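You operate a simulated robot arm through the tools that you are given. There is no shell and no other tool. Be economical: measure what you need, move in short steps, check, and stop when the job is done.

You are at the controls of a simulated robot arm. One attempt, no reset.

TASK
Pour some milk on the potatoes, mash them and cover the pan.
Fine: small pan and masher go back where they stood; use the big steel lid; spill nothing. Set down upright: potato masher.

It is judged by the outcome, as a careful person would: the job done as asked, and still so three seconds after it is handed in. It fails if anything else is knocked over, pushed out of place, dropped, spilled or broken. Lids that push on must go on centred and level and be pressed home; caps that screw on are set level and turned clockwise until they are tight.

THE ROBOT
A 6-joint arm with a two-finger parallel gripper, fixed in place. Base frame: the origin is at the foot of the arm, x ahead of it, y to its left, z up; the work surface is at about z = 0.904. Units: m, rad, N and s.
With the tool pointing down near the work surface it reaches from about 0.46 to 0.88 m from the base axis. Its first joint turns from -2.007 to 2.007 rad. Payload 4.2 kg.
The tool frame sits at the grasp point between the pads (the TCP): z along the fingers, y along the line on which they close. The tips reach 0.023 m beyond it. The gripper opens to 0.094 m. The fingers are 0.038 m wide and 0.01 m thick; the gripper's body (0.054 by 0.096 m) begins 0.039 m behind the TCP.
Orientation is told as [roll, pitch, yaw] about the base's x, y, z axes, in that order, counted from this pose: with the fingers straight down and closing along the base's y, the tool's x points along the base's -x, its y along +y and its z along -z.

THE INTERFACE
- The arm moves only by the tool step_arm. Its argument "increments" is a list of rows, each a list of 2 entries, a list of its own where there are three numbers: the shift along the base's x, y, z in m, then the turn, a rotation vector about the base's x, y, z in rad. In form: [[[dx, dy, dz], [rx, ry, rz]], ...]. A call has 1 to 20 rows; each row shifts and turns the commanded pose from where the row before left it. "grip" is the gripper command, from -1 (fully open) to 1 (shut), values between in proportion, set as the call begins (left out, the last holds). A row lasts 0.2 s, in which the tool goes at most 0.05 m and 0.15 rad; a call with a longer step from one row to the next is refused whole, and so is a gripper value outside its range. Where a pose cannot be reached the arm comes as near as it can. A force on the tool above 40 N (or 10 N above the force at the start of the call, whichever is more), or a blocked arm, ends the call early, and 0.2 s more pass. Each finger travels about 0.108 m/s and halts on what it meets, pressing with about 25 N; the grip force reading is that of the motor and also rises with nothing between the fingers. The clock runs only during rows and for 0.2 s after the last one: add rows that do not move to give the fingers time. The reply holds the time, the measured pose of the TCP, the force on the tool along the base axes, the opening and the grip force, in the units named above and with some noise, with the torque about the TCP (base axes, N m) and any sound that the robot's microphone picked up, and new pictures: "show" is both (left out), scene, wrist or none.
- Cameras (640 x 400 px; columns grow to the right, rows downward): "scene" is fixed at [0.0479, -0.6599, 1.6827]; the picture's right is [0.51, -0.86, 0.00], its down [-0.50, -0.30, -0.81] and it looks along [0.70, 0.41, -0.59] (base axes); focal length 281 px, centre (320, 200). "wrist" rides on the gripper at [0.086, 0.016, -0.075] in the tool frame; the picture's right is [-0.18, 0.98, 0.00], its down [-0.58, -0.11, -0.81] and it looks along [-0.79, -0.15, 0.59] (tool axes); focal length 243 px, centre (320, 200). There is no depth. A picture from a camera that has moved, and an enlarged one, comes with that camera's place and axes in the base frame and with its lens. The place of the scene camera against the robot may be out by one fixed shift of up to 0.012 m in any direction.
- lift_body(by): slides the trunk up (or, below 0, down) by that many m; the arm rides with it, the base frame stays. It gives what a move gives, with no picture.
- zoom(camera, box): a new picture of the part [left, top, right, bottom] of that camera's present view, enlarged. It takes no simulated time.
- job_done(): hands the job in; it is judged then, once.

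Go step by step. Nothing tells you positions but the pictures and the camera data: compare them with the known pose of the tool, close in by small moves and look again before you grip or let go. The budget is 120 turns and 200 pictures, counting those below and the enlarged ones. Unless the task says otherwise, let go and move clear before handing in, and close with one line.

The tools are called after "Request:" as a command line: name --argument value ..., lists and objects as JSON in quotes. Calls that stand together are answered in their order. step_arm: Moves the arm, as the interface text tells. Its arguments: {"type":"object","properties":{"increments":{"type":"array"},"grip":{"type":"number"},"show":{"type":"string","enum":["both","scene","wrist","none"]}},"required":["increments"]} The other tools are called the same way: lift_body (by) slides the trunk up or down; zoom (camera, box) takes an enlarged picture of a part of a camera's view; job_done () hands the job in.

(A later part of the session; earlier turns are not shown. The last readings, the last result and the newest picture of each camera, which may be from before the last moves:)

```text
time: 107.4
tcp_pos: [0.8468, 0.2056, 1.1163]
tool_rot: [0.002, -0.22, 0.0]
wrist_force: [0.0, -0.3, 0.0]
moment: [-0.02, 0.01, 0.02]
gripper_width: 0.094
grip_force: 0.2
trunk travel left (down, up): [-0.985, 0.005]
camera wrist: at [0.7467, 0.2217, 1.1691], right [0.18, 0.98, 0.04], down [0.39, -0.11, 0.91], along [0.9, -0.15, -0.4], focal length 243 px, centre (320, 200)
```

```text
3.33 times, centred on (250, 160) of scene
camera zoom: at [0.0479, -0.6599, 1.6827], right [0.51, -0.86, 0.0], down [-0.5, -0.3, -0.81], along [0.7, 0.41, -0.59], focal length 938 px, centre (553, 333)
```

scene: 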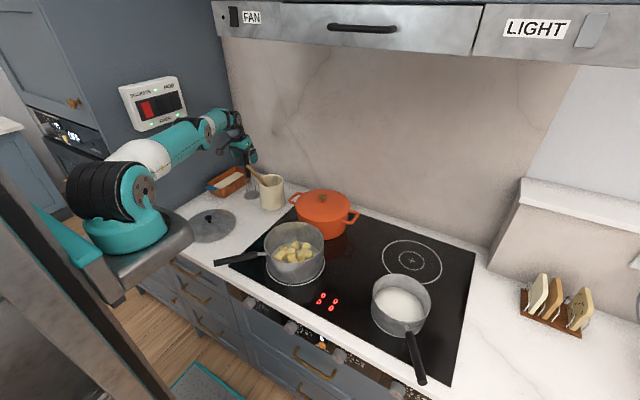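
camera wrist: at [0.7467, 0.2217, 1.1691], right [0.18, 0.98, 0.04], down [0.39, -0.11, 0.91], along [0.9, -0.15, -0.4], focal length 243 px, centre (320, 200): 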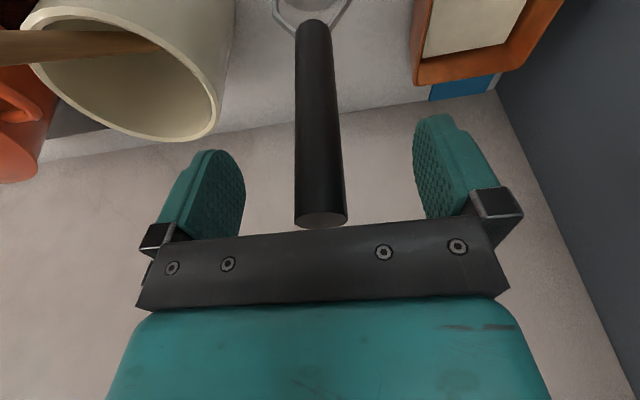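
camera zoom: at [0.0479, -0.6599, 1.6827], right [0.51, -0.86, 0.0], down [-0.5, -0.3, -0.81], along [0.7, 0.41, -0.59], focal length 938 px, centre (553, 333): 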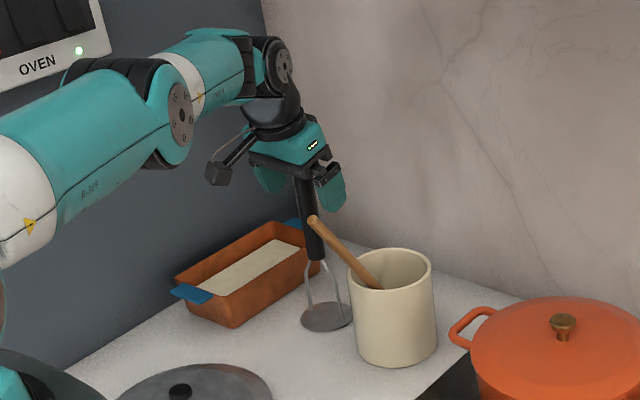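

The handle is centred between the pads. I'll lower 1 cm and close.

Request:
step_arm --increments '[[[0, 0, -0.01], [0, 0, 0]], [[0, 0, 0], [0, 0, 0]]]' --show "none"

Request:
step_arm --increments '[[[0, 0, 0], [0, 0, 0]], [[0, 0, 0], [0, 0, 0]], [[0, 0, 0], [0, 0, 0]], [[0, 0, 0], [0, 0, 0]], [[0, 0, 0], [0, 0, 0]]]' --grip 1

Request:
zoom --camera "scene" --box '[190, 100, 310, 220]'

```text
time: 108.0
tcp_pos: [0.8454, 0.2059, 1.1084]
tool_rot: [0.0, -0.221, 0.0]
wrist_force: [0.5, 1.2, 1.2]
moment: [0.0, -0.01, 0.02]
gripper_width: 0.094
grip_force: 0.2
trunk travel left (down, up): [-0.985, 0.005]
```

```text
time: 109.2
tcp_pos: [0.8462, 0.2046, 1.1075]
tool_rot: [0.001, -0.219, -0.001]
wrist_force: [-0.4, -0.6, -0.4]
moment: [-0.02, 0.0, -0.02]
gripper_width: 0.0247
grip_force: 25.1
trunk travel left (down, up): [-0.985, 0.005]
camera wrist: at [0.7463, 0.2208, 1.1594], right [0.18, 0.98, 0.04], down [0.39, -0.11, 0.91], along [0.9, -0.15, -0.4], focal length 243 px, centre (320, 200)
```

scene: 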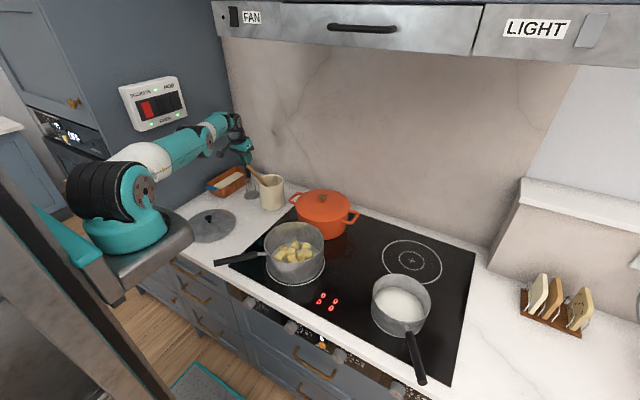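
wrist: 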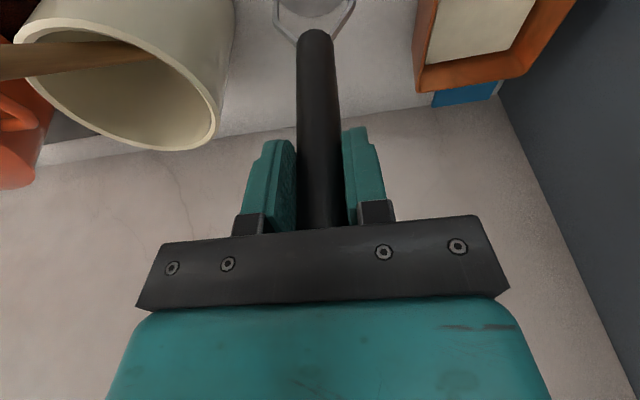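

```text
3.33 times, centred on (250, 160) of scene
camera zoom: at [0.0479, -0.6599, 1.6827], right [0.51, -0.86, 0.0], down [-0.5, -0.3, -0.81], along [0.7, 0.41, -0.59], focal length 938 px, centre (553, 333)
```

zoom: 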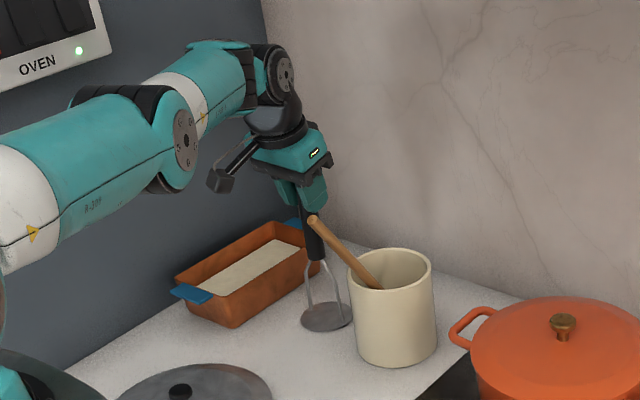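

The masher is gripped. I'll lift straight up, then draw it in and over towards the potato pan.

Request:
step_arm --increments '[[[0, 0, 0.01], [0, 0, 0]], [[0, 0, 0.02], [0, 0, 0]], [[0, 0, 0.02], [0, 0, 0]], [[-0.02, 0, 0.02], [0, 0, 0]], [[-0.03, -0.003, 0.025], [0, 0, 0]], [[-0.03, -0.005, 0.025], [0, 0, 0]], [[-0.03, -0.005, 0.025], [0, 0, 0]], [[-0.03, -0.005, 0.025], [0, 0, 0]], [[-0.03, -0.005, 0.025], [0, 0, 0]], [[-0.01, -0.003, 0], [0, 0, 0]], [[0, 0, 0], [0, 0, 0]]]'

Request:
zoom --camera "scene" --box '[170, 100, 310, 240]'

```text
time: 111.6
tcp_pos: [0.7506, 0.2387, 1.3202]
tool_rot: [0.0, -0.22, 0.001]
wrist_force: [0.0, 0.1, -1.5]
moment: [0.0, -0.01, 0.0]
gripper_width: 0.0247
grip_force: 24.9
out of reach, approached as far as the arm can: row 4, 5, 6, 7, 8, 9, 10
trunk travel left (down, up): [-0.985, 0.005]
camera wrist: at [0.6521, 0.2543, 1.3737], right [0.18, 0.98, 0.04], down [0.39, -0.11, 0.91], along [0.9, -0.15, -0.4], focal length 243 px, centre (320, 200)
```

scene: 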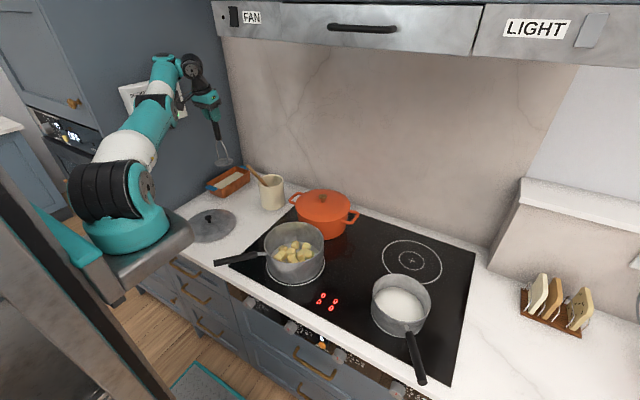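
wrist: 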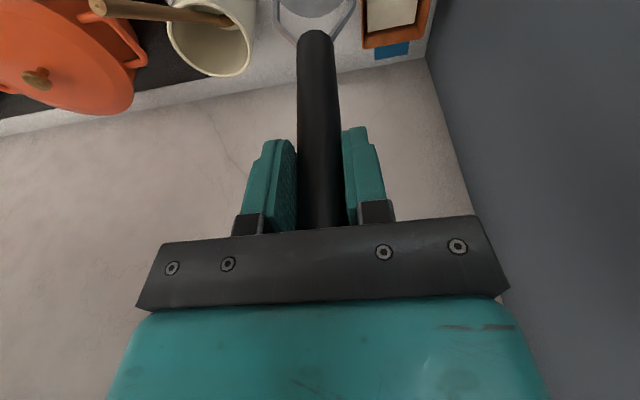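

```text
2.86 times, centred on (240, 170) of scene
camera zoom: at [0.0479, -0.6599, 1.6827], right [0.51, -0.86, 0.0], down [-0.5, -0.3, -0.81], along [0.7, 0.41, -0.59], focal length 804 px, centre (549, 286)
```

zoom: 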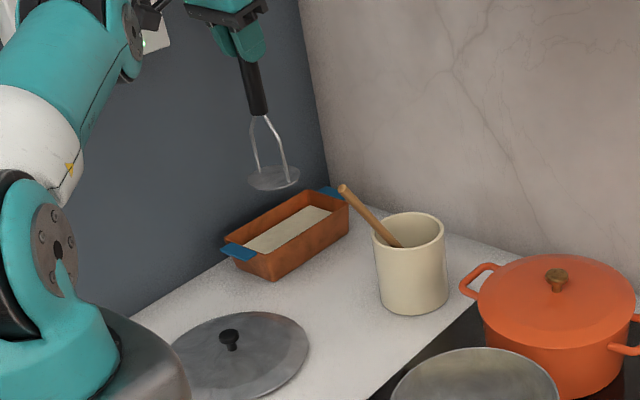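

The masher is held vertical. Now I'll cross over to above the potato pan.

Request:
step_arm --increments '[[[-0.0125, -0.03, -0.0025], [0, 0, 0]], [[-0.0125, -0.039, -0.0025], [0, 0, 0]], [[-0.0125, -0.039, -0.0025], [0, 0, 0]], [[-0.0125, -0.039, -0.0025], [0, 0, 0]], [[-0.0125, -0.039, -0.0025], [0, 0, 0]], [[-0.0125, -0.039, -0.0025], [0, 0, 0]], [[-0.0125, -0.039, -0.0025], [0, 0, 0]], [[-0.0125, -0.039, -0.0025], [0, 0, 0]], [[-0.0125, -0.039, -0.0025], [0, 0, 0]], [[-0.0125, -0.039, -0.0025], [0, 0, 0]], [[-0.0125, -0.039, -0.0025], [0, 0, 0]], [[-0.0125, -0.04, -0.0025], [0, 0, 0]], [[0, -0.008, 0], [0, 0, 0]], [[0, 0, 0], [0, 0, 0]]]'

Request:
zoom --camera "scene" --box '[220, 140, 380, 300]'

```text
time: 114.6
tcp_pos: [0.848, -0.1436, 1.3538]
tool_rot: [-0.002, -0.213, 0.0]
wrist_force: [-0.3, 0.4, -2.3]
moment: [0.01, 0.04, 0.02]
gripper_width: 0.0244
grip_force: 25.2
out of reach, approached as far as the arm can: row 1, 2, 3, 4, 5, 6, 7, 8, 9, 10, 11, 12
trunk travel left (down, up): [-0.985, 0.005]
camera wrist: at [0.7489, -0.1276, 1.4075], right [0.18, 0.98, 0.04], down [0.4, -0.11, 0.91], along [0.9, -0.15, -0.41], focal length 243 px, centre (320, 200)
```

scene: 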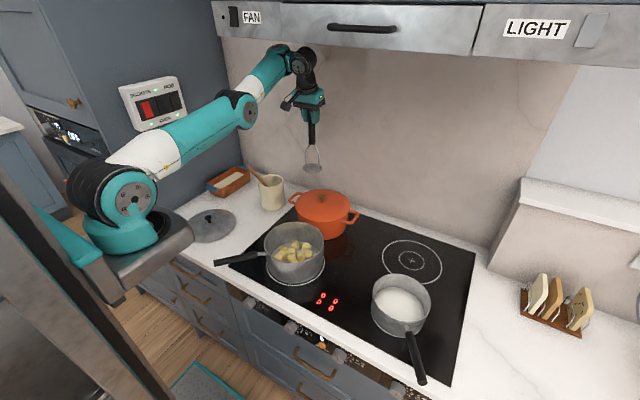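
wrist: 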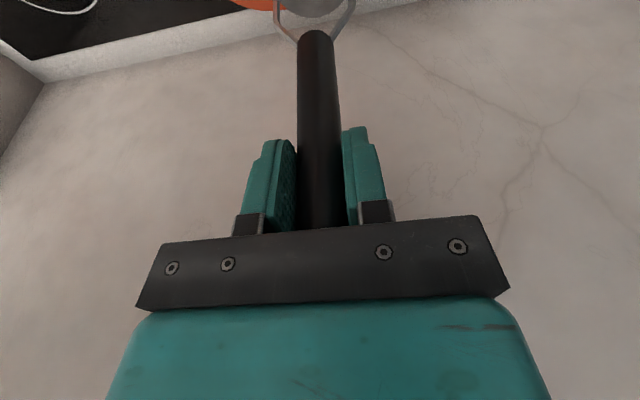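

```text
2.50 times, centred on (300, 220) of scene
camera zoom: at [0.0479, -0.6599, 1.6827], right [0.51, -0.86, 0.0], down [-0.5, -0.3, -0.81], along [0.7, 0.41, -0.59], focal length 703 px, centre (370, 150)
```

zoom: 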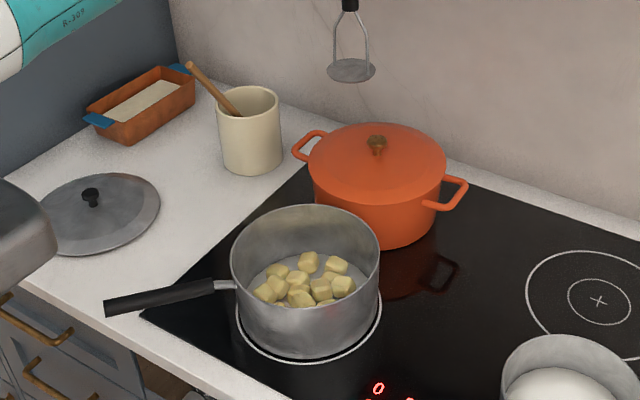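

The arm is stuck near a stretched posture and drifted outwards, still holding the masher safely. I'll undo the tilt and draw in.

Request:
step_arm --increments '[[[-0.01, 0, 0], [0, 0.05, 0]], [[-0.015, 0, 0], [0, 0.055, 0]], [[-0.02, 0, 0], [0, 0.055, 0]], [[-0.02, 0, 0], [0, 0.05, 0]], [[-0.03, 0, 0], [0, 0, 0]], [[-0.03, 0, 0], [0, 0, 0]], [[0, 0, 0], [0, 0, 0]]]' --show "scene"

```text
time: 116.2
tcp_pos: [0.8031, -0.151, 1.3831]
tool_rot: [0.002, -0.008, 0.0]
wrist_force: [0.2, -0.2, -1.9]
moment: [-0.01, -0.02, 0.02]
gripper_width: 0.0246
grip_force: 25.4
out of reach, approached as far as the arm can: row 1, 2, 3, 4, 5, 6
trunk travel left (down, up): [-0.985, 0.005]
```

scene: 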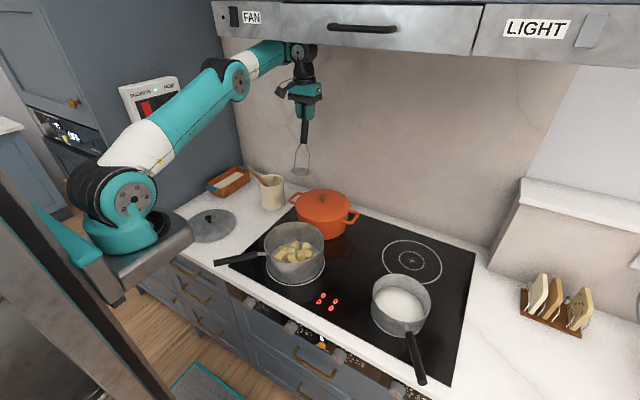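

Request:
step_arm --increments '[[[-0.046, 0.008, -0.012], [0, 0, 0]], [[-0.046, 0.008, -0.012], [0, 0, 0]], [[-0.046, 0.008, -0.01], [0, 0, 0]], [[0, 0, 0], [0, 0, 0]]]' --show "scene"

```text
time: 117.4
tcp_pos: [0.7918, -0.1374, 1.3803]
tool_rot: [-0.005, 0.06, -0.002]
wrist_force: [-0.5, -1.3, -1.5]
moment: [0.03, -0.06, 0.01]
gripper_width: 0.0246
grip_force: 25.5
out of reach, approached as far as the arm can: row 1, 2, 3
trunk travel left (down, up): [-0.985, 0.005]
stopped in row 4: the arm was blocked; the commanded pose is now the measured one
```

scene: 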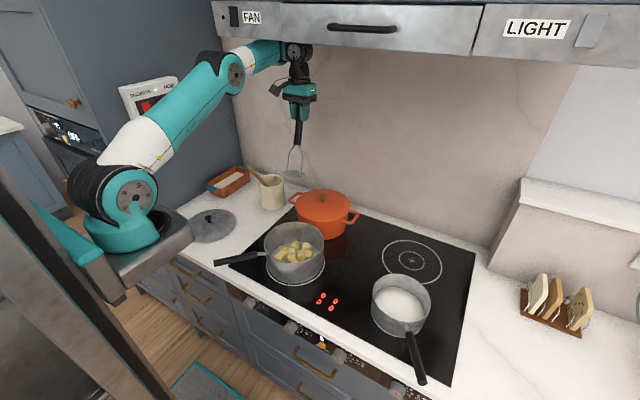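

Blocked: the forearm is touching the hood above. I'll lower the trunk a little to free it; the masher bottom stays above the orange pot.

Request:
lift_body --by -0.07

Request:
step_arm --increments '[[[-0.03, 0.005, 0], [0, -0.03, 0]], [[-0.04, 0.007, 0], [0, -0.03, 0]], [[-0.04, 0.007, 0], [0, 0, 0]], [[0, 0, 0], [0, 0, 0]]]' --show "scene"

```text
time: 118.5
tcp_pos: [0.7918, -0.1377, 1.3143]
tool_rot: [-0.004, 0.046, -0.002]
wrist_force: [-0.5, -0.4, -1.8]
moment: [0.02, -0.02, 0.0]
gripper_width: 0.0245
grip_force: 24.9
trunk travel left (down, up): [-0.915, 0.075]
```

```text
time: 119.5
tcp_pos: [0.7804, -0.127, 1.3632]
tool_rot: [-0.006, -0.012, -0.003]
wrist_force: [-0.1, 0.3, -0.7]
moment: [-0.03, -0.04, 0.01]
gripper_width: 0.0246
grip_force: 25.0
out of reach, approached as far as the arm can: row 1, 2, 3
trunk travel left (down, up): [-0.915, 0.075]
```

scene: 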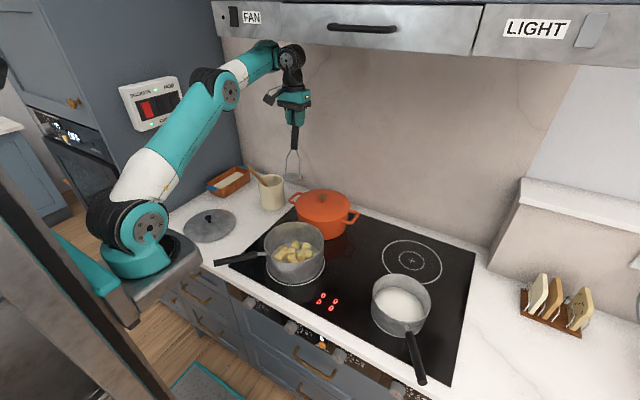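

Request:
step_arm --increments '[[[-0.02, 0.005, -0.03], [0, 0, 0]], [[0, 0, 0], [0, 0, 0]]]' --show "none"

Request:
step_arm --increments '[[[0, 0.03, -0.02], [0, 0, 0]], [[-0.045, 0, 0], [0, 0, 0]], [[0, 0, 0], [0, 0, 0]]]' --show "none"

```text
time: 120.1
tcp_pos: [0.787, -0.1216, 1.3494]
tool_rot: [-0.007, -0.009, -0.002]
wrist_force: [-0.3, -0.5, -1.1]
moment: [0.02, -0.04, 0.01]
gripper_width: 0.0244
grip_force: 24.4
out of reach, approached as far as the arm can: row 1
trunk travel left (down, up): [-0.915, 0.075]
```

```text
time: 120.9
tcp_pos: [0.7851, -0.0905, 1.3556]
tool_rot: [-0.006, -0.016, -0.004]
wrist_force: [0.4, -0.1, -0.8]
moment: [0.01, -0.01, 0.0]
gripper_width: 0.0246
grip_force: 24.7
out of reach, approached as far as the arm can: row 1, 2
trunk travel left (down, up): [-0.915, 0.075]
```

It seems the arm can't fold here because of the hood. I'll lower the trunk further (the masher stays clear of the pot) and retract again.

Request:
lift_body --by -0.09

Request:
step_arm --increments '[[[-0.03, 0, 0], [0, 0, 0]], [[-0.03, 0, 0], [0, 0, 0]], [[0, 0, 0], [0, 0, 0]]]' --show "scene"

```text
time: 122.2
tcp_pos: [0.7866, -0.0907, 1.2644]
tool_rot: [-0.006, -0.015, -0.004]
wrist_force: [-0.4, -0.6, -1.0]
moment: [-0.03, -0.02, 0.0]
gripper_width: 0.0248
grip_force: 24.9
trunk travel left (down, up): [-0.825, 0.165]
```

```text
time: 123.0
tcp_pos: [0.7666, -0.0896, 1.2932]
tool_rot: [-0.005, -0.009, 0.0]
wrist_force: [0.4, -1.2, -1.9]
moment: [0.02, -0.06, 0.01]
gripper_width: 0.0246
grip_force: 24.9
out of reach, approached as far as the arm can: row 1, 2
trunk travel left (down, up): [-0.825, 0.165]
```

scene: 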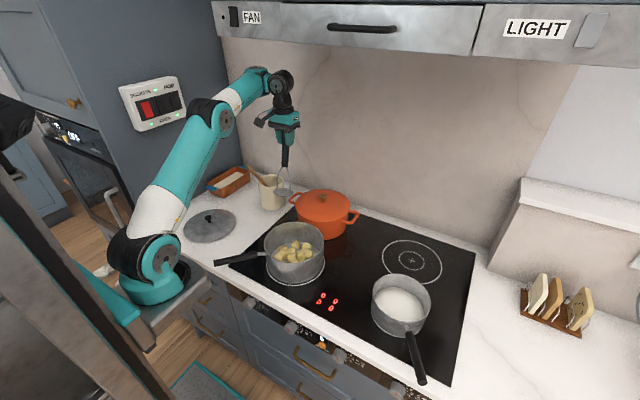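

It does creep inwards, which looks like a near-straight-elbow singularity. I'll push inward with several larger steps.

Request:
step_arm --increments '[[[-0.045, 0, -0.005], [0, 0, 0]], [[-0.045, 0, -0.005], [0, 0, 0]], [[-0.045, 0, -0.005], [0, 0, 0]], [[-0.045, 0, 0], [0, 0, 0]], [[0, 0, 0], [0, 0, 0]]]' --show "scene"

```text
time: 124.2
tcp_pos: [0.6835, -0.087, 1.3781]
tool_rot: [-0.006, -0.011, -0.002]
wrist_force: [-0.3, 0.5, -1.0]
moment: [-0.01, -0.06, 0.0]
gripper_width: 0.0243
grip_force: 24.8
out of reach, approached as far as the arm can: row 1, 2, 3, 4
trunk travel left (down, up): [-0.825, 0.165]
```

scene: 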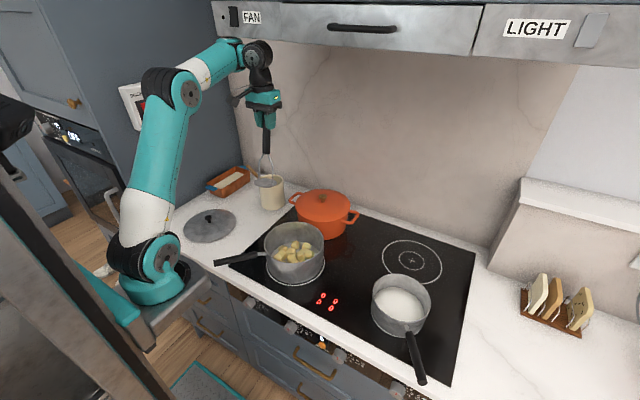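

Request:
step_arm --increments '[[[0, 0, -0.045], [0, 0, 0]], [[0, 0, -0.045], [0, 0, 0]], [[0, 0, 0], [0, 0, 0]]]' --show "wrist"

```text
time: 125.0
tcp_pos: [0.7313, -0.0862, 1.3371]
tool_rot: [-0.007, -0.011, -0.005]
wrist_force: [0.5, 0.4, -1.6]
moment: [-0.01, -0.06, 0.0]
gripper_width: 0.0247
grip_force: 25.1
out of reach, approached as far as the arm can: row 1, 2
trunk travel left (down, up): [-0.825, 0.165]
camera wrist: at [0.645, -0.0691, 1.4092], right [0.19, 0.98, 0.0], down [0.57, -0.11, 0.81], along [0.8, -0.15, -0.58], focal length 243 px, centre (320, 200)
```

wrist: 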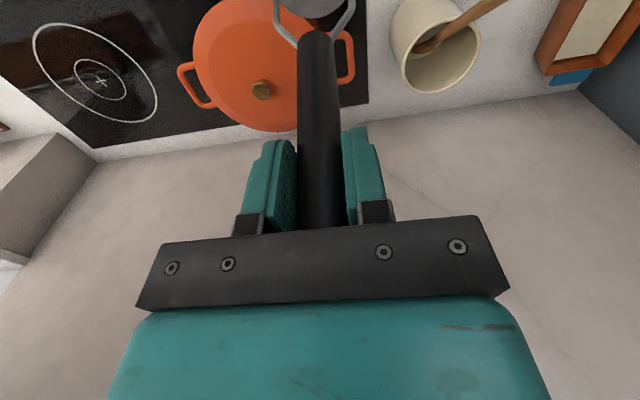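

The forearm's slope stays fixed, so a wrist joint seems to be at its limit. I'll test whether a slight inward tilt frees the motion.

Request:
step_arm --increments '[[[0, 0, 0], [0, 0.1, 0]], [[0, 0, 0], [0, 0.1, 0]], [[-0.02, 0, -0.02], [0, 0, 0]], [[0, 0, 0], [0, 0, 0]]]' --show "scene"

Request:
zoom --camera "scene" --box '[100, 20, 320, 300]'

```text
time: 126.0
tcp_pos: [0.7134, -0.0851, 1.3154]
tool_rot: [-0.004, 0.187, -0.004]
wrist_force: [-0.1, -0.2, -0.2]
moment: [0.0, -0.01, -0.03]
gripper_width: 0.0245
grip_force: 25.7
out of reach, approached as far as the arm can: row 2
trunk travel left (down, up): [-0.825, 0.165]
```

scene: 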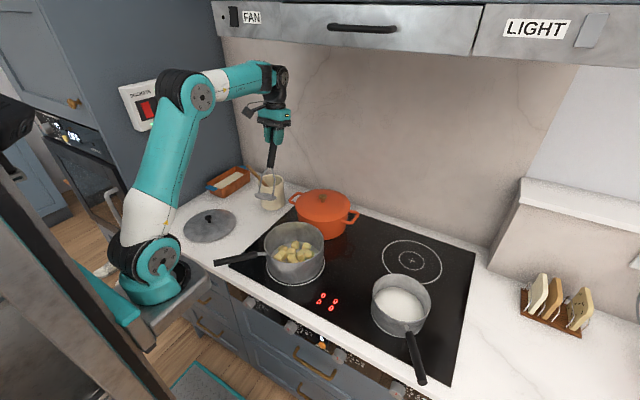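

```text
1.43 times, centred on (210, 160) of scene
camera zoom: at [0.0479, -0.6599, 1.6827], right [0.51, -0.86, 0.0], down [-0.5, -0.3, -0.81], along [0.7, 0.41, -0.59], focal length 402 px, centre (477, 257)
```

zoom: 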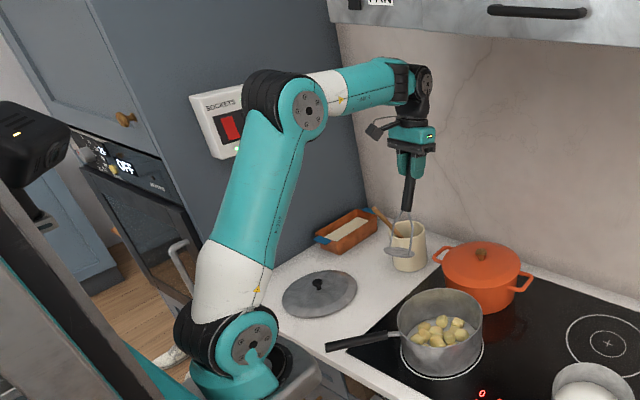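

Freed. I'll move in over the pan with this tilt, then straighten.

Request:
step_arm --increments '[[[-0.022, -0.02, 0], [0, 0, 0]], [[-0.022, -0.027, 0], [0, 0, 0]], [[-0.022, -0.03, 0], [0, 0, 0]], [[-0.022, -0.03, 0], [0, 0, 0]], [[-0.022, -0.03, 0], [0, 0, 0]], [[0, 0, 0], [0, 0, 0]]]' --show "none"

Request:
step_arm --increments '[[[0, 0, 0], [0, -0.06, 0]], [[0, 0, 0], [0, -0.06, 0]], [[0, 0, 0], [0, -0.07, 0]], [[0, 0, 0], [0, 0, 0]]]'

```text
time: 127.4
tcp_pos: [0.6041, -0.2223, 1.3184]
tool_rot: [-0.005, 0.187, -0.002]
wrist_force: [0.0, 0.0, -0.8]
moment: [-0.02, -0.07, 0.0]
gripper_width: 0.0245
grip_force: 24.5
trunk travel left (down, up): [-0.825, 0.165]
```

```text
time: 128.4
tcp_pos: [0.6047, -0.222, 1.3168]
tool_rot: [-0.006, -0.004, -0.004]
wrist_force: [0.0, 0.0, -2.6]
moment: [0.0, -0.03, 0.02]
gripper_width: 0.0246
grip_force: 24.9
trunk travel left (down, up): [-0.825, 0.165]
camera wrist: at [0.5184, -0.2056, 1.3891], right [0.19, 0.98, 0.0], down [0.58, -0.11, 0.81], along [0.79, -0.15, -0.59], focal length 243 px, centre (320, 200)
```

scene: 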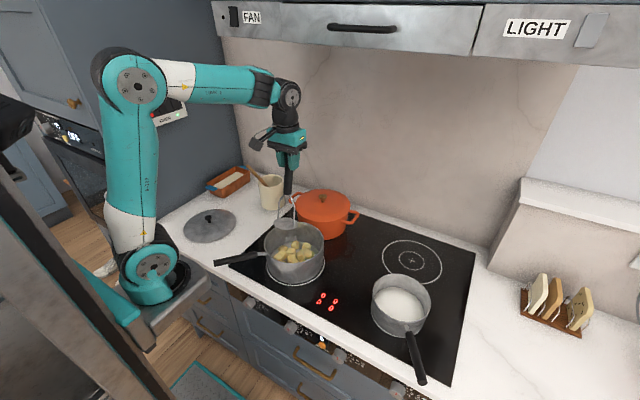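
wrist: 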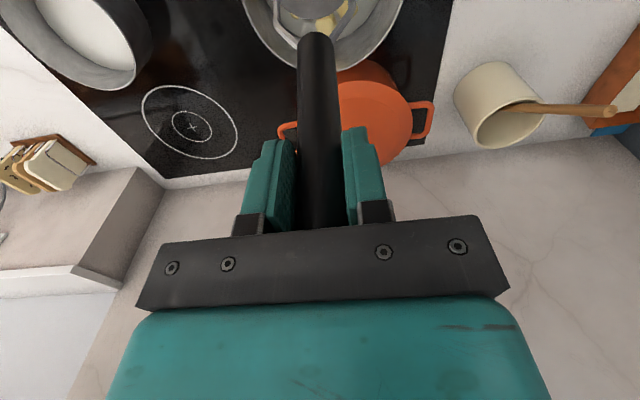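

Now tilting to −0.22 so that the masher itself hangs vertical (as gripped).

Request:
step_arm --increments '[[[0, 0, 0], [0, -0.07, 0]], [[0, 0, 0], [0, -0.07, 0]], [[0, 0, 0], [0, -0.076, 0]], [[0, 0, -0.03], [0, 0, 0]], [[0, 0, 0], [0, 0, 0]]]'

Request:
zoom --camera "scene" --box '[230, 150, 350, 300]'

Request:
zoom --camera "wrist" --box '[220, 0, 420, 120]'

```text
time: 129.6
tcp_pos: [0.6046, -0.2215, 1.2862]
tool_rot: [-0.004, -0.221, -0.003]
wrist_force: [0.3, -0.4, -1.0]
moment: [0.01, 0.0, 0.02]
gripper_width: 0.0245
grip_force: 24.8
trunk travel left (down, up): [-0.825, 0.165]
camera wrist: at [0.5059, -0.205, 1.3391], right [0.18, 0.98, 0.04], down [0.39, -0.11, 0.91], along [0.9, -0.15, -0.4], focal length 243 px, centre (320, 200)
```

scene: 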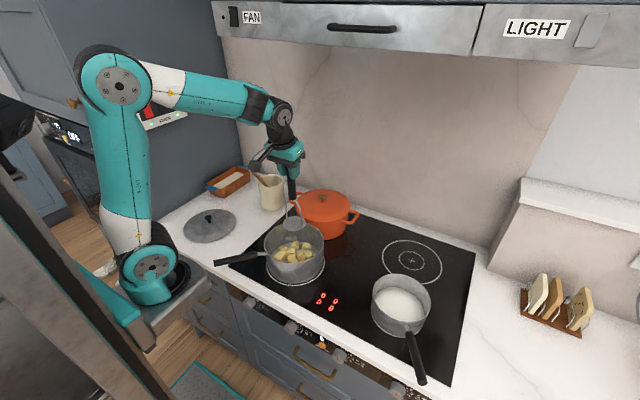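
wrist: 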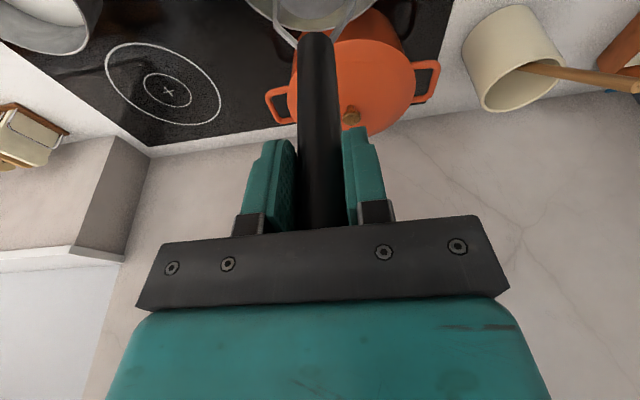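

```text
2.67 times, centred on (290, 225) of scene
camera zoom: at [0.0479, -0.6599, 1.6827], right [0.51, -0.86, 0.0], down [-0.5, -0.3, -0.81], along [0.7, 0.41, -0.59], focal length 750 px, centre (400, 133)
```

zoom: 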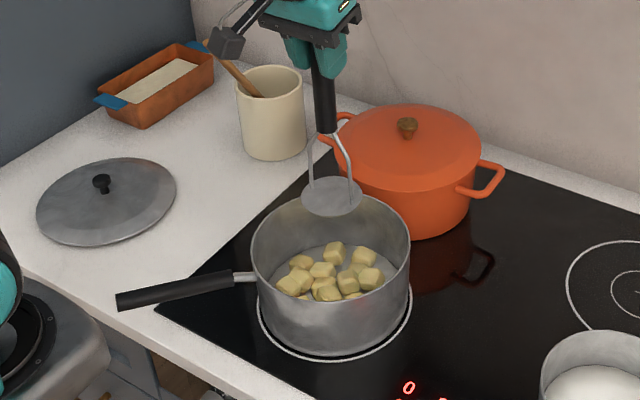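

```text
3.20 times, centred on (320, 60) of wrist
camera zoom: at [0.5059, -0.205, 1.3391], right [0.18, 0.98, 0.04], down [0.39, -0.11, 0.91], along [0.9, -0.15, -0.4], focal length 776 px, centre (320, 648)
```

zoom: 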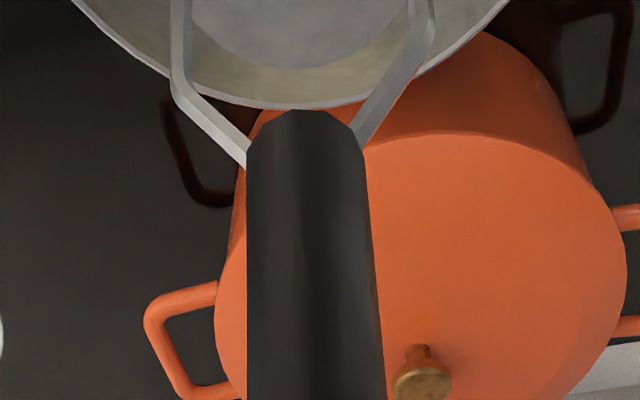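

The masher is vertical over the pan: pan centre ≈(0.60,-0.218), potatoes around (0.615,-0.205). I'll make the first press near the middle.

Request:
step_arm --increments '[[[0.003, 0.005, -0.03], [0, 0, 0]], [[0.003, 0.005, -0.03], [0, 0, 0]], [[0, 0, -0.03], [0, 0, 0]], [[0, 0, -0.025], [0, 0, 0]], [[0, 0, -0.008], [0, 0, 0]], [[0, 0, -0.008], [0, 0, 0]], [[0, 0, -0.008], [0, 0, 0]], [[0, 0, 0], [0, 0, 0]]]' --show "scene"

Request:
zoom --camera "scene" --box '[240, 170, 350, 300]'

```text
time: 131.4
tcp_pos: [0.6123, -0.2112, 1.1469]
tool_rot: [-0.004, -0.219, -0.004]
wrist_force: [0.9, -0.4, -1.7]
moment: [-0.01, 0.01, -0.03]
gripper_width: 0.0245
grip_force: 25.2
trunk travel left (down, up): [-0.825, 0.165]
```

scene: 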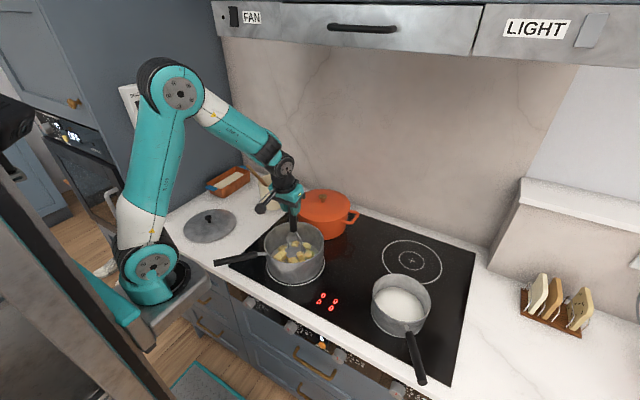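

```text
3.08 times, centred on (295, 235) of scene
camera zoom: at [0.0479, -0.6599, 1.6827], right [0.51, -0.86, 0.0], down [-0.5, -0.3, -0.81], along [0.7, 0.41, -0.59], focal length 866 px, centre (397, 92)
```

zoom: 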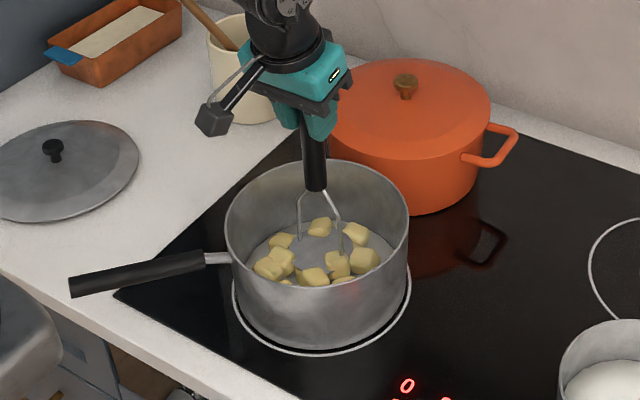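

The plate is on the middle potatoes. I'll press down in small steps.

Request:
step_arm --increments '[[[0, 0, -0.006], [0, 0, 0]], [[0, 0, -0.006], [0, 0, 0]], [[0, 0, -0.006], [0, 0, 0]], [[0, 0, -0.005], [0, 0, 0]], [[0, 0, -0.004], [0, 0, 0]], [[0, 0, 0], [0, 0, 0]]]' --show "scene"

Request:
zoom --camera "scene" --box '[250, 190, 340, 290]'

```text
time: 132.8
tcp_pos: [0.6122, -0.2112, 1.1193]
tool_rot: [-0.003, -0.22, -0.004]
wrist_force: [-0.5, 0.1, -1.7]
moment: [0.03, 0.0, -0.01]
gripper_width: 0.0245
grip_force: 25.1
trunk travel left (down, up): [-0.825, 0.165]
```

scene: 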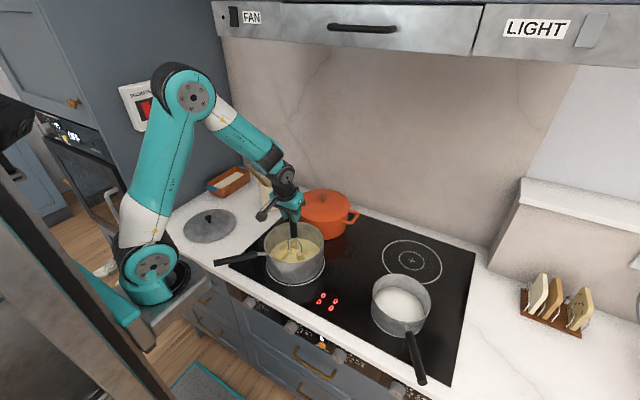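

```text
4.00 times, centred on (295, 240) of scene
camera zoom: at [0.0479, -0.6599, 1.6827], right [0.51, -0.86, 0.0], down [-0.5, -0.3, -0.81], along [0.7, 0.41, -0.59], focal length 1125 px, centre (420, 40)
```

zoom: 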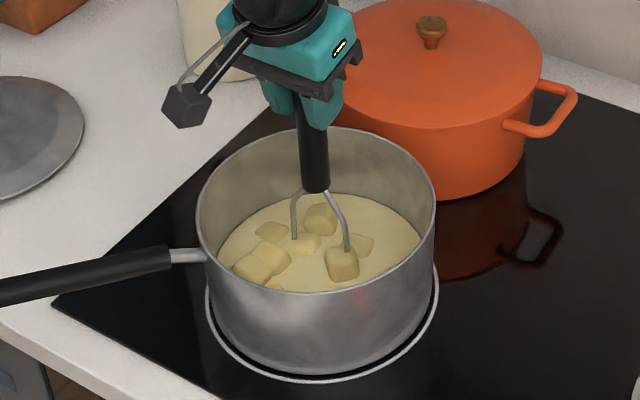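

It's turning to mash, with some lumps left. I'll lift slightly and press at four more places around the pan.

Request:
step_arm --increments '[[[0, 0, 0.045], [0, 0, 0]], [[-0.027, 0.036, 0], [0, 0, 0]], [[0, 0, -0.025], [0, 0, 0]], [[0, 0, -0.022], [0, 0, 0]], [[0, 0, 0], [0, 0, 0]], [[0, 0, 0.047], [0, 0, 0]], [[0.028, -0.008, 0], [0, 0, 0]], [[0.027, -0.007, 0], [0, 0, 0]], [[0, 0, -0.025], [0, 0, 0]], [[0, 0, -0.022], [0, 0, 0]], [[0, 0, 0], [0, 0, 0]]]' --show "scene"

Request:
zoom --camera "scene" --box '[250, 190, 340, 290]'

```text
time: 135.2
tcp_pos: [0.6413, -0.1927, 1.1174]
tool_rot: [-0.004, -0.218, -0.005]
wrist_force: [0.3, -0.4, -1.9]
moment: [0.01, -0.01, -0.02]
gripper_width: 0.0246
grip_force: 24.7
trunk travel left (down, up): [-0.825, 0.165]
```

scene: 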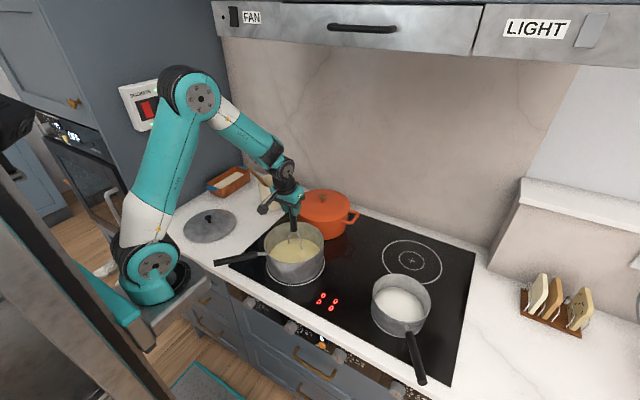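

```text
4.00 times, centred on (295, 240) of scene
camera zoom: at [0.0479, -0.6599, 1.6827], right [0.51, -0.86, 0.0], down [-0.5, -0.3, -0.81], along [0.7, 0.41, -0.59], focal length 1125 px, centre (420, 40)
```

zoom: 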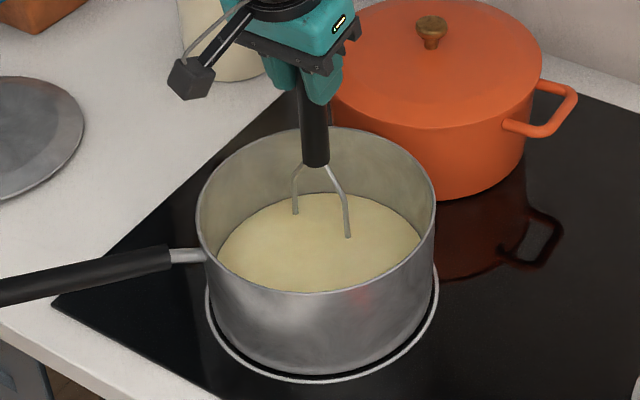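

The potatoes are smooth mash. Two more presses for thoroughness, then I'll lift the masher out.

Request:
step_arm --increments '[[[0, 0, 0.045], [0, 0, 0]], [[-0.01, -0.035, 0], [0, 0, 0]], [[-0.01, -0.033, 0], [0, 0, 0]], [[0, 0, -0.023], [0, 0, 0]], [[0, 0, -0.021], [0, 0, 0]], [[0, 0, 0], [0, 0, 0]], [[0, 0, 0.045], [0, 0, 0]], [[-0.027, 0.013, 0], [0, 0, 0]], [[-0.027, 0.012, 0], [0, 0, 0]], [[0, 0, -0.023], [0, 0, 0]], [[0, 0, -0.021], [0, 0, 0]], [[0, 0, 0], [0, 0, 0]], [[0.015, 0.005, 0.03], [0, 0, 0]], [[0.015, 0.01, 0.03], [0, 0, 0]], [[0, 0, 0.02], [0, 0, 0]], [[0, 0, 0], [0, 0, 0]]]' --show "scene"

Request:
zoom --camera "scene" --box '[240, 170, 350, 290]'

```text
time: 138.6
tcp_pos: [0.5961, -0.2189, 1.2015]
tool_rot: [-0.004, -0.217, -0.003]
wrist_force: [0.0, 0.8, -1.3]
moment: [-0.01, -0.02, -0.02]
gripper_width: 0.0243
grip_force: 25.2
trunk travel left (down, up): [-0.825, 0.165]
```

scene: 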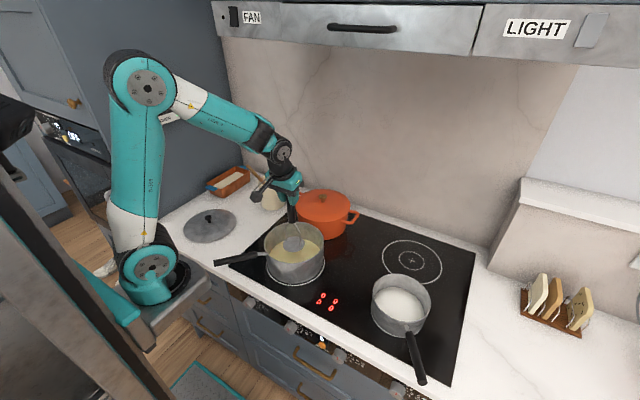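

```text
3.33 times, centred on (295, 230) of scene
camera zoom: at [0.0479, -0.6599, 1.6827], right [0.51, -0.86, 0.0], down [-0.5, -0.3, -0.81], along [0.7, 0.41, -0.59], focal length 938 px, centre (403, 100)
```

zoom: 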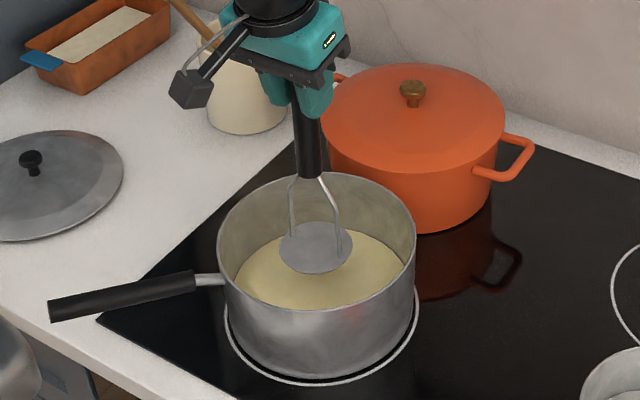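

Mashed. Now I'll return the masher: lift clear, swing left over the counter, then outward to its spot.

Request:
step_arm --increments '[[[0, 0, 0.03], [0, 0, 0]], [[0, 0, 0.025], [0, 0, 0]], [[0.005, 0.045, 0], [0, 0, 0]], [[0.007, 0.045, 0], [0, 0, 0]], [[0.007, 0.045, 0], [0, 0, 0]], [[0.007, 0.045, 0], [0, 0, 0]], [[0.007, 0.045, 0], [0, 0, 0]], [[0.007, 0.045, 0], [0, 0, 0]], [[0.007, 0.045, 0], [0, 0, 0]], [[0.007, 0.045, 0], [0, 0, 0]], [[0.01, 0.045, 0], [0, 0, 0]], [[0, 0.015, 0], [0, 0, 0]], [[0, 0, 0], [0, 0, 0]]]' --show "none"

Request:
lift_body --by 0.1

Request:
step_arm --increments '[[[0.01, 0, -0.045], [0, 0, 0]], [[0.015, 0, -0.04], [0, 0, 0]], [[0.035, 0, -0.02], [0, 0, 0]], [[0.03, 0, 0], [0, 0, 0]], [[0, 0, 0], [0, 0, 0]]]'

```text
time: 141.4
tcp_pos: [0.6576, 0.2017, 1.2538]
tool_rot: [-0.003, -0.219, -0.004]
wrist_force: [-0.8, -0.1, -1.0]
moment: [0.04, -0.02, -0.05]
gripper_width: 0.0246
grip_force: 25.2
trunk travel left (down, up): [-0.825, 0.165]
```

```text
time: 142.7
tcp_pos: [0.6587, 0.2002, 1.3536]
tool_rot: [-0.004, -0.218, -0.003]
wrist_force: [0.3, -0.7, -1.7]
moment: [0.0, -0.03, -0.02]
gripper_width: 0.0244
grip_force: 24.8
trunk travel left (down, up): [-0.925, 0.065]
```

```text
time: 143.9
tcp_pos: [0.7507, 0.1983, 1.2491]
tool_rot: [-0.005, -0.22, -0.002]
wrist_force: [0.0, -0.4, -2.1]
moment: [-0.02, -0.02, 0.02]
gripper_width: 0.0246
grip_force: 25.6
trunk travel left (down, up): [-0.925, 0.065]
camera wrist: at [0.651, 0.2153, 1.3016], right [0.18, 0.98, 0.04], down [0.39, -0.11, 0.91], along [0.9, -0.15, -0.4], focal length 243 px, centre (320, 200)
```

scene: 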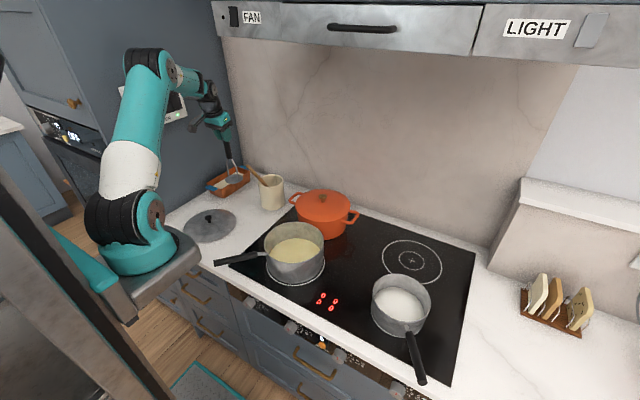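
wrist: 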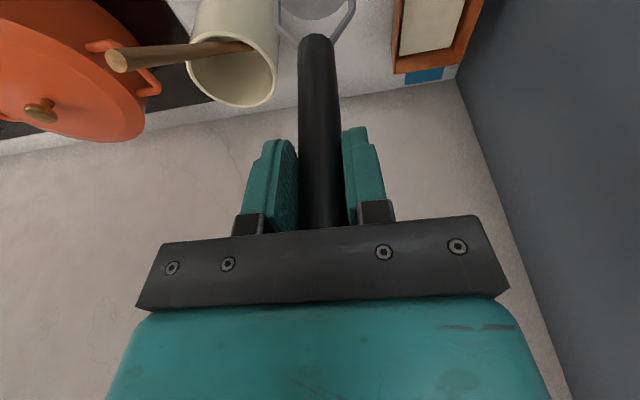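

Clear path. Continue outward and down to 3 cm above its spot.

Request:
step_arm --increments '[[[0.024, 0.0015, -0.02], [0, 0, 0]], [[0.024, 0.0015, -0.025], [0, 0, 0]], [[0.024, 0.0015, -0.03], [0, 0, 0]], [[0.0235, 0.0015, -0.032], [0, 0, 0]], [[0, 0, 0], [0, 0, 0]]]'

Request:
zoom --camera "scene" --box '[170, 140, 330, 240]'

```text
time: 145.1
tcp_pos: [0.8434, 0.2055, 1.1414]
tool_rot: [-0.005, -0.217, -0.001]
wrist_force: [-0.5, -0.6, -2.3]
moment: [-0.05, 0.0, -0.01]
gripper_width: 0.0244
grip_force: 24.9
trunk travel left (down, up): [-0.925, 0.065]
camera wrist: at [0.7443, 0.2222, 1.1941], right [0.18, 0.98, 0.04], down [0.39, -0.11, 0.91], along [0.9, -0.15, -0.41], focal length 243 px, centre (320, 200)
```

scene: 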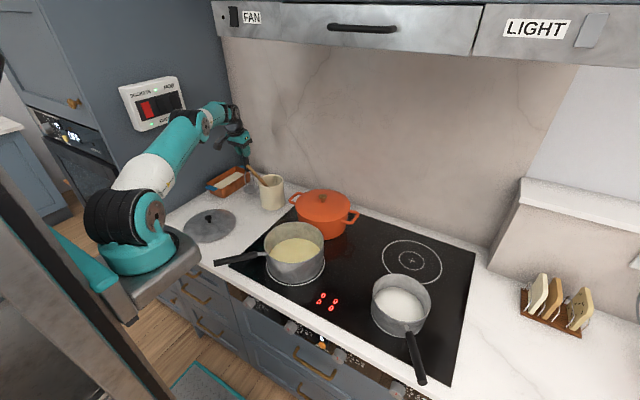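
wrist: 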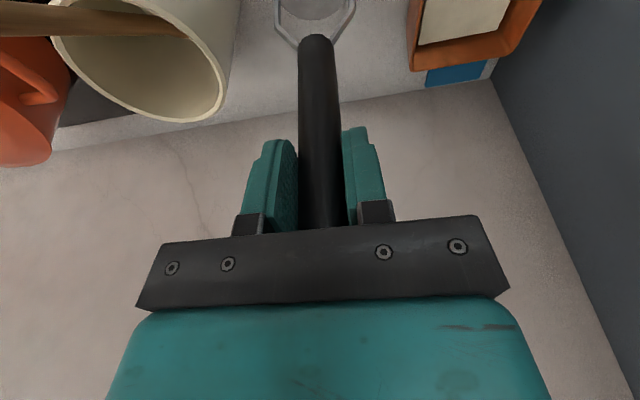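

```text
4.00 times, centred on (250, 190) of scene
camera zoom: at [0.0479, -0.6599, 1.6827], right [0.51, -0.86, 0.0], down [-0.5, -0.3, -0.81], along [0.7, 0.41, -0.59], focal length 1125 px, centre (600, 240)
```

zoom: 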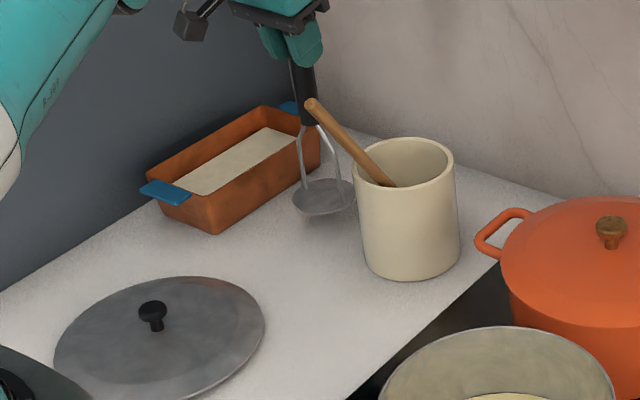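

Request:
step_arm --increments '[[[0.0015, 0, -0.012], [0, -0.002, 0]], [[0.001, -0.0005, -0.012], [0, 0, 0]], [[0, 0, -0.005], [0, 0, 0]], [[0, 0, -0.0025], [0, 0, 0]], [[0, 0, -0.002], [0, 0, 0]], [[0, 0, 0], [0, 0, 0]]]' --show "scene"

Request:
zoom --camera "scene" --box '[170, 140, 330, 240]'

```text
time: 146.5
tcp_pos: [0.8469, 0.2066, 1.1093]
tool_rot: [-0.003, -0.222, -0.005]
wrist_force: [-0.3, 0.8, -1.9]
moment: [0.01, 0.0, 0.0]
gripper_width: 0.0245
grip_force: 25.4
trunk travel left (down, up): [-0.925, 0.065]
```

scene: 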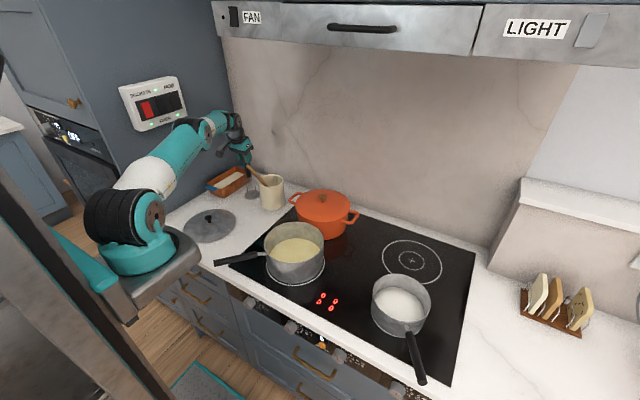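

```text
4.00 times, centred on (250, 190) of scene
camera zoom: at [0.0479, -0.6599, 1.6827], right [0.51, -0.86, 0.0], down [-0.5, -0.3, -0.81], along [0.7, 0.41, -0.59], focal length 1125 px, centre (600, 240)
```

zoom: 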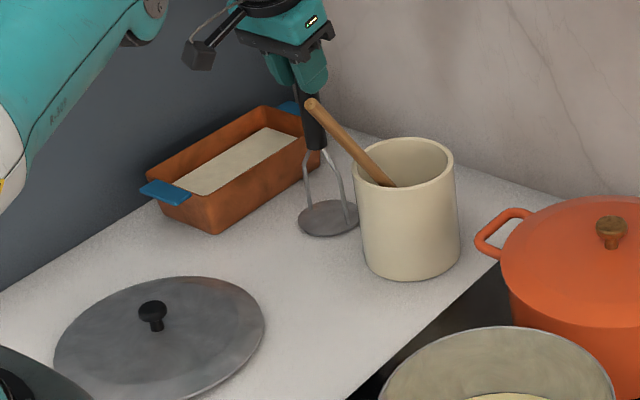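

Request:
step_arm --increments '[[[0, -0.001, -0.0015], [0, 0, 0]], [[0, 0, -0.0015], [0, 0, 0]], [[0, 0, 0], [0, 0, 0]]]' --show "none"

```text
time: 147.3
tcp_pos: [0.8454, 0.2064, 1.1072]
tool_rot: [-0.004, -0.222, -0.004]
wrist_force: [-2.1, -1.4, 6.1]
moment: [0.02, 0.46, 0.06]
gripper_width: 0.0245
grip_force: 25.1
trunk travel left (down, up): [-0.925, 0.065]
```

Contact made. I'll open to release it.

Request:
step_arm --increments '[[[0, 0, 0.0006], [0, 0, 0]], [[0, 0, 0], [0, 0, 0]]]' --grip 0.2 --show "none"

Request:
step_arm --increments '[[[0, 0, 0], [0, 0, 0]], [[0, 0, 0], [0, 0, 0]], [[0, 0, 0], [0, 0, 0]], [[0, 0, 0], [0, 0, 0]]]' --grip -1

Request:
zoom --camera "scene" --box '[170, 140, 330, 240]'

```text
time: 147.9
tcp_pos: [0.8447, 0.2054, 1.1059]
tool_rot: [-0.001, -0.221, -0.005]
wrist_force: [0.0, 0.6, 0.2]
moment: [0.02, 0.03, 0.01]
gripper_width: 0.0377
grip_force: 0.1
trunk travel left (down, up): [-0.925, 0.065]
```

```text
time: 148.9
tcp_pos: [0.8463, 0.2046, 1.1067]
tool_rot: [-0.003, -0.221, -0.004]
wrist_force: [1.1, 0.9, -1.4]
moment: [-0.03, -0.04, -0.02]
gripper_width: 0.094
grip_force: 0.1
trunk travel left (down, up): [-0.925, 0.065]
camera wrist: at [0.7461, 0.2221, 1.1587], right [0.18, 0.98, 0.04], down [0.39, -0.11, 0.91], along [0.9, -0.15, -0.4], focal length 243 px, centre (320, 200)
```

scene: 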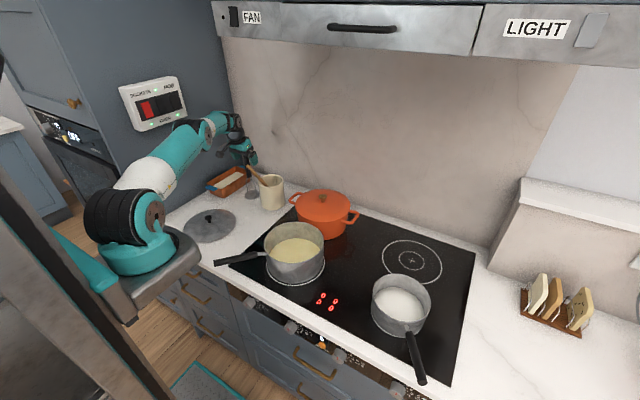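
wrist: 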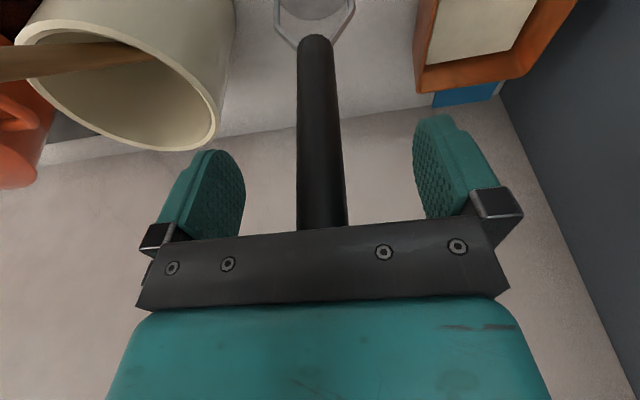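

```text
4.00 times, centred on (250, 190) of scene
camera zoom: at [0.0479, -0.6599, 1.6827], right [0.51, -0.86, 0.0], down [-0.5, -0.3, -0.81], along [0.7, 0.41, -0.59], focal length 1125 px, centre (600, 240)
```

zoom: 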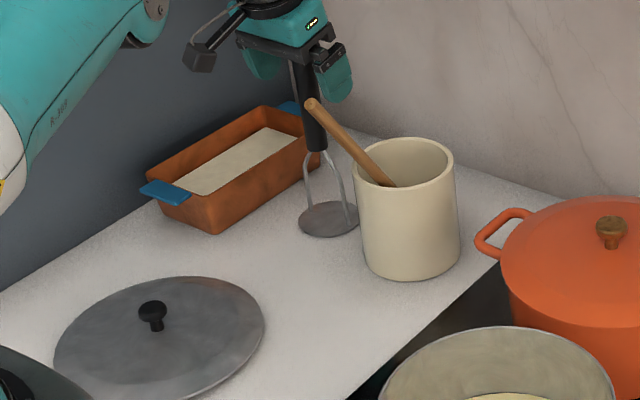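

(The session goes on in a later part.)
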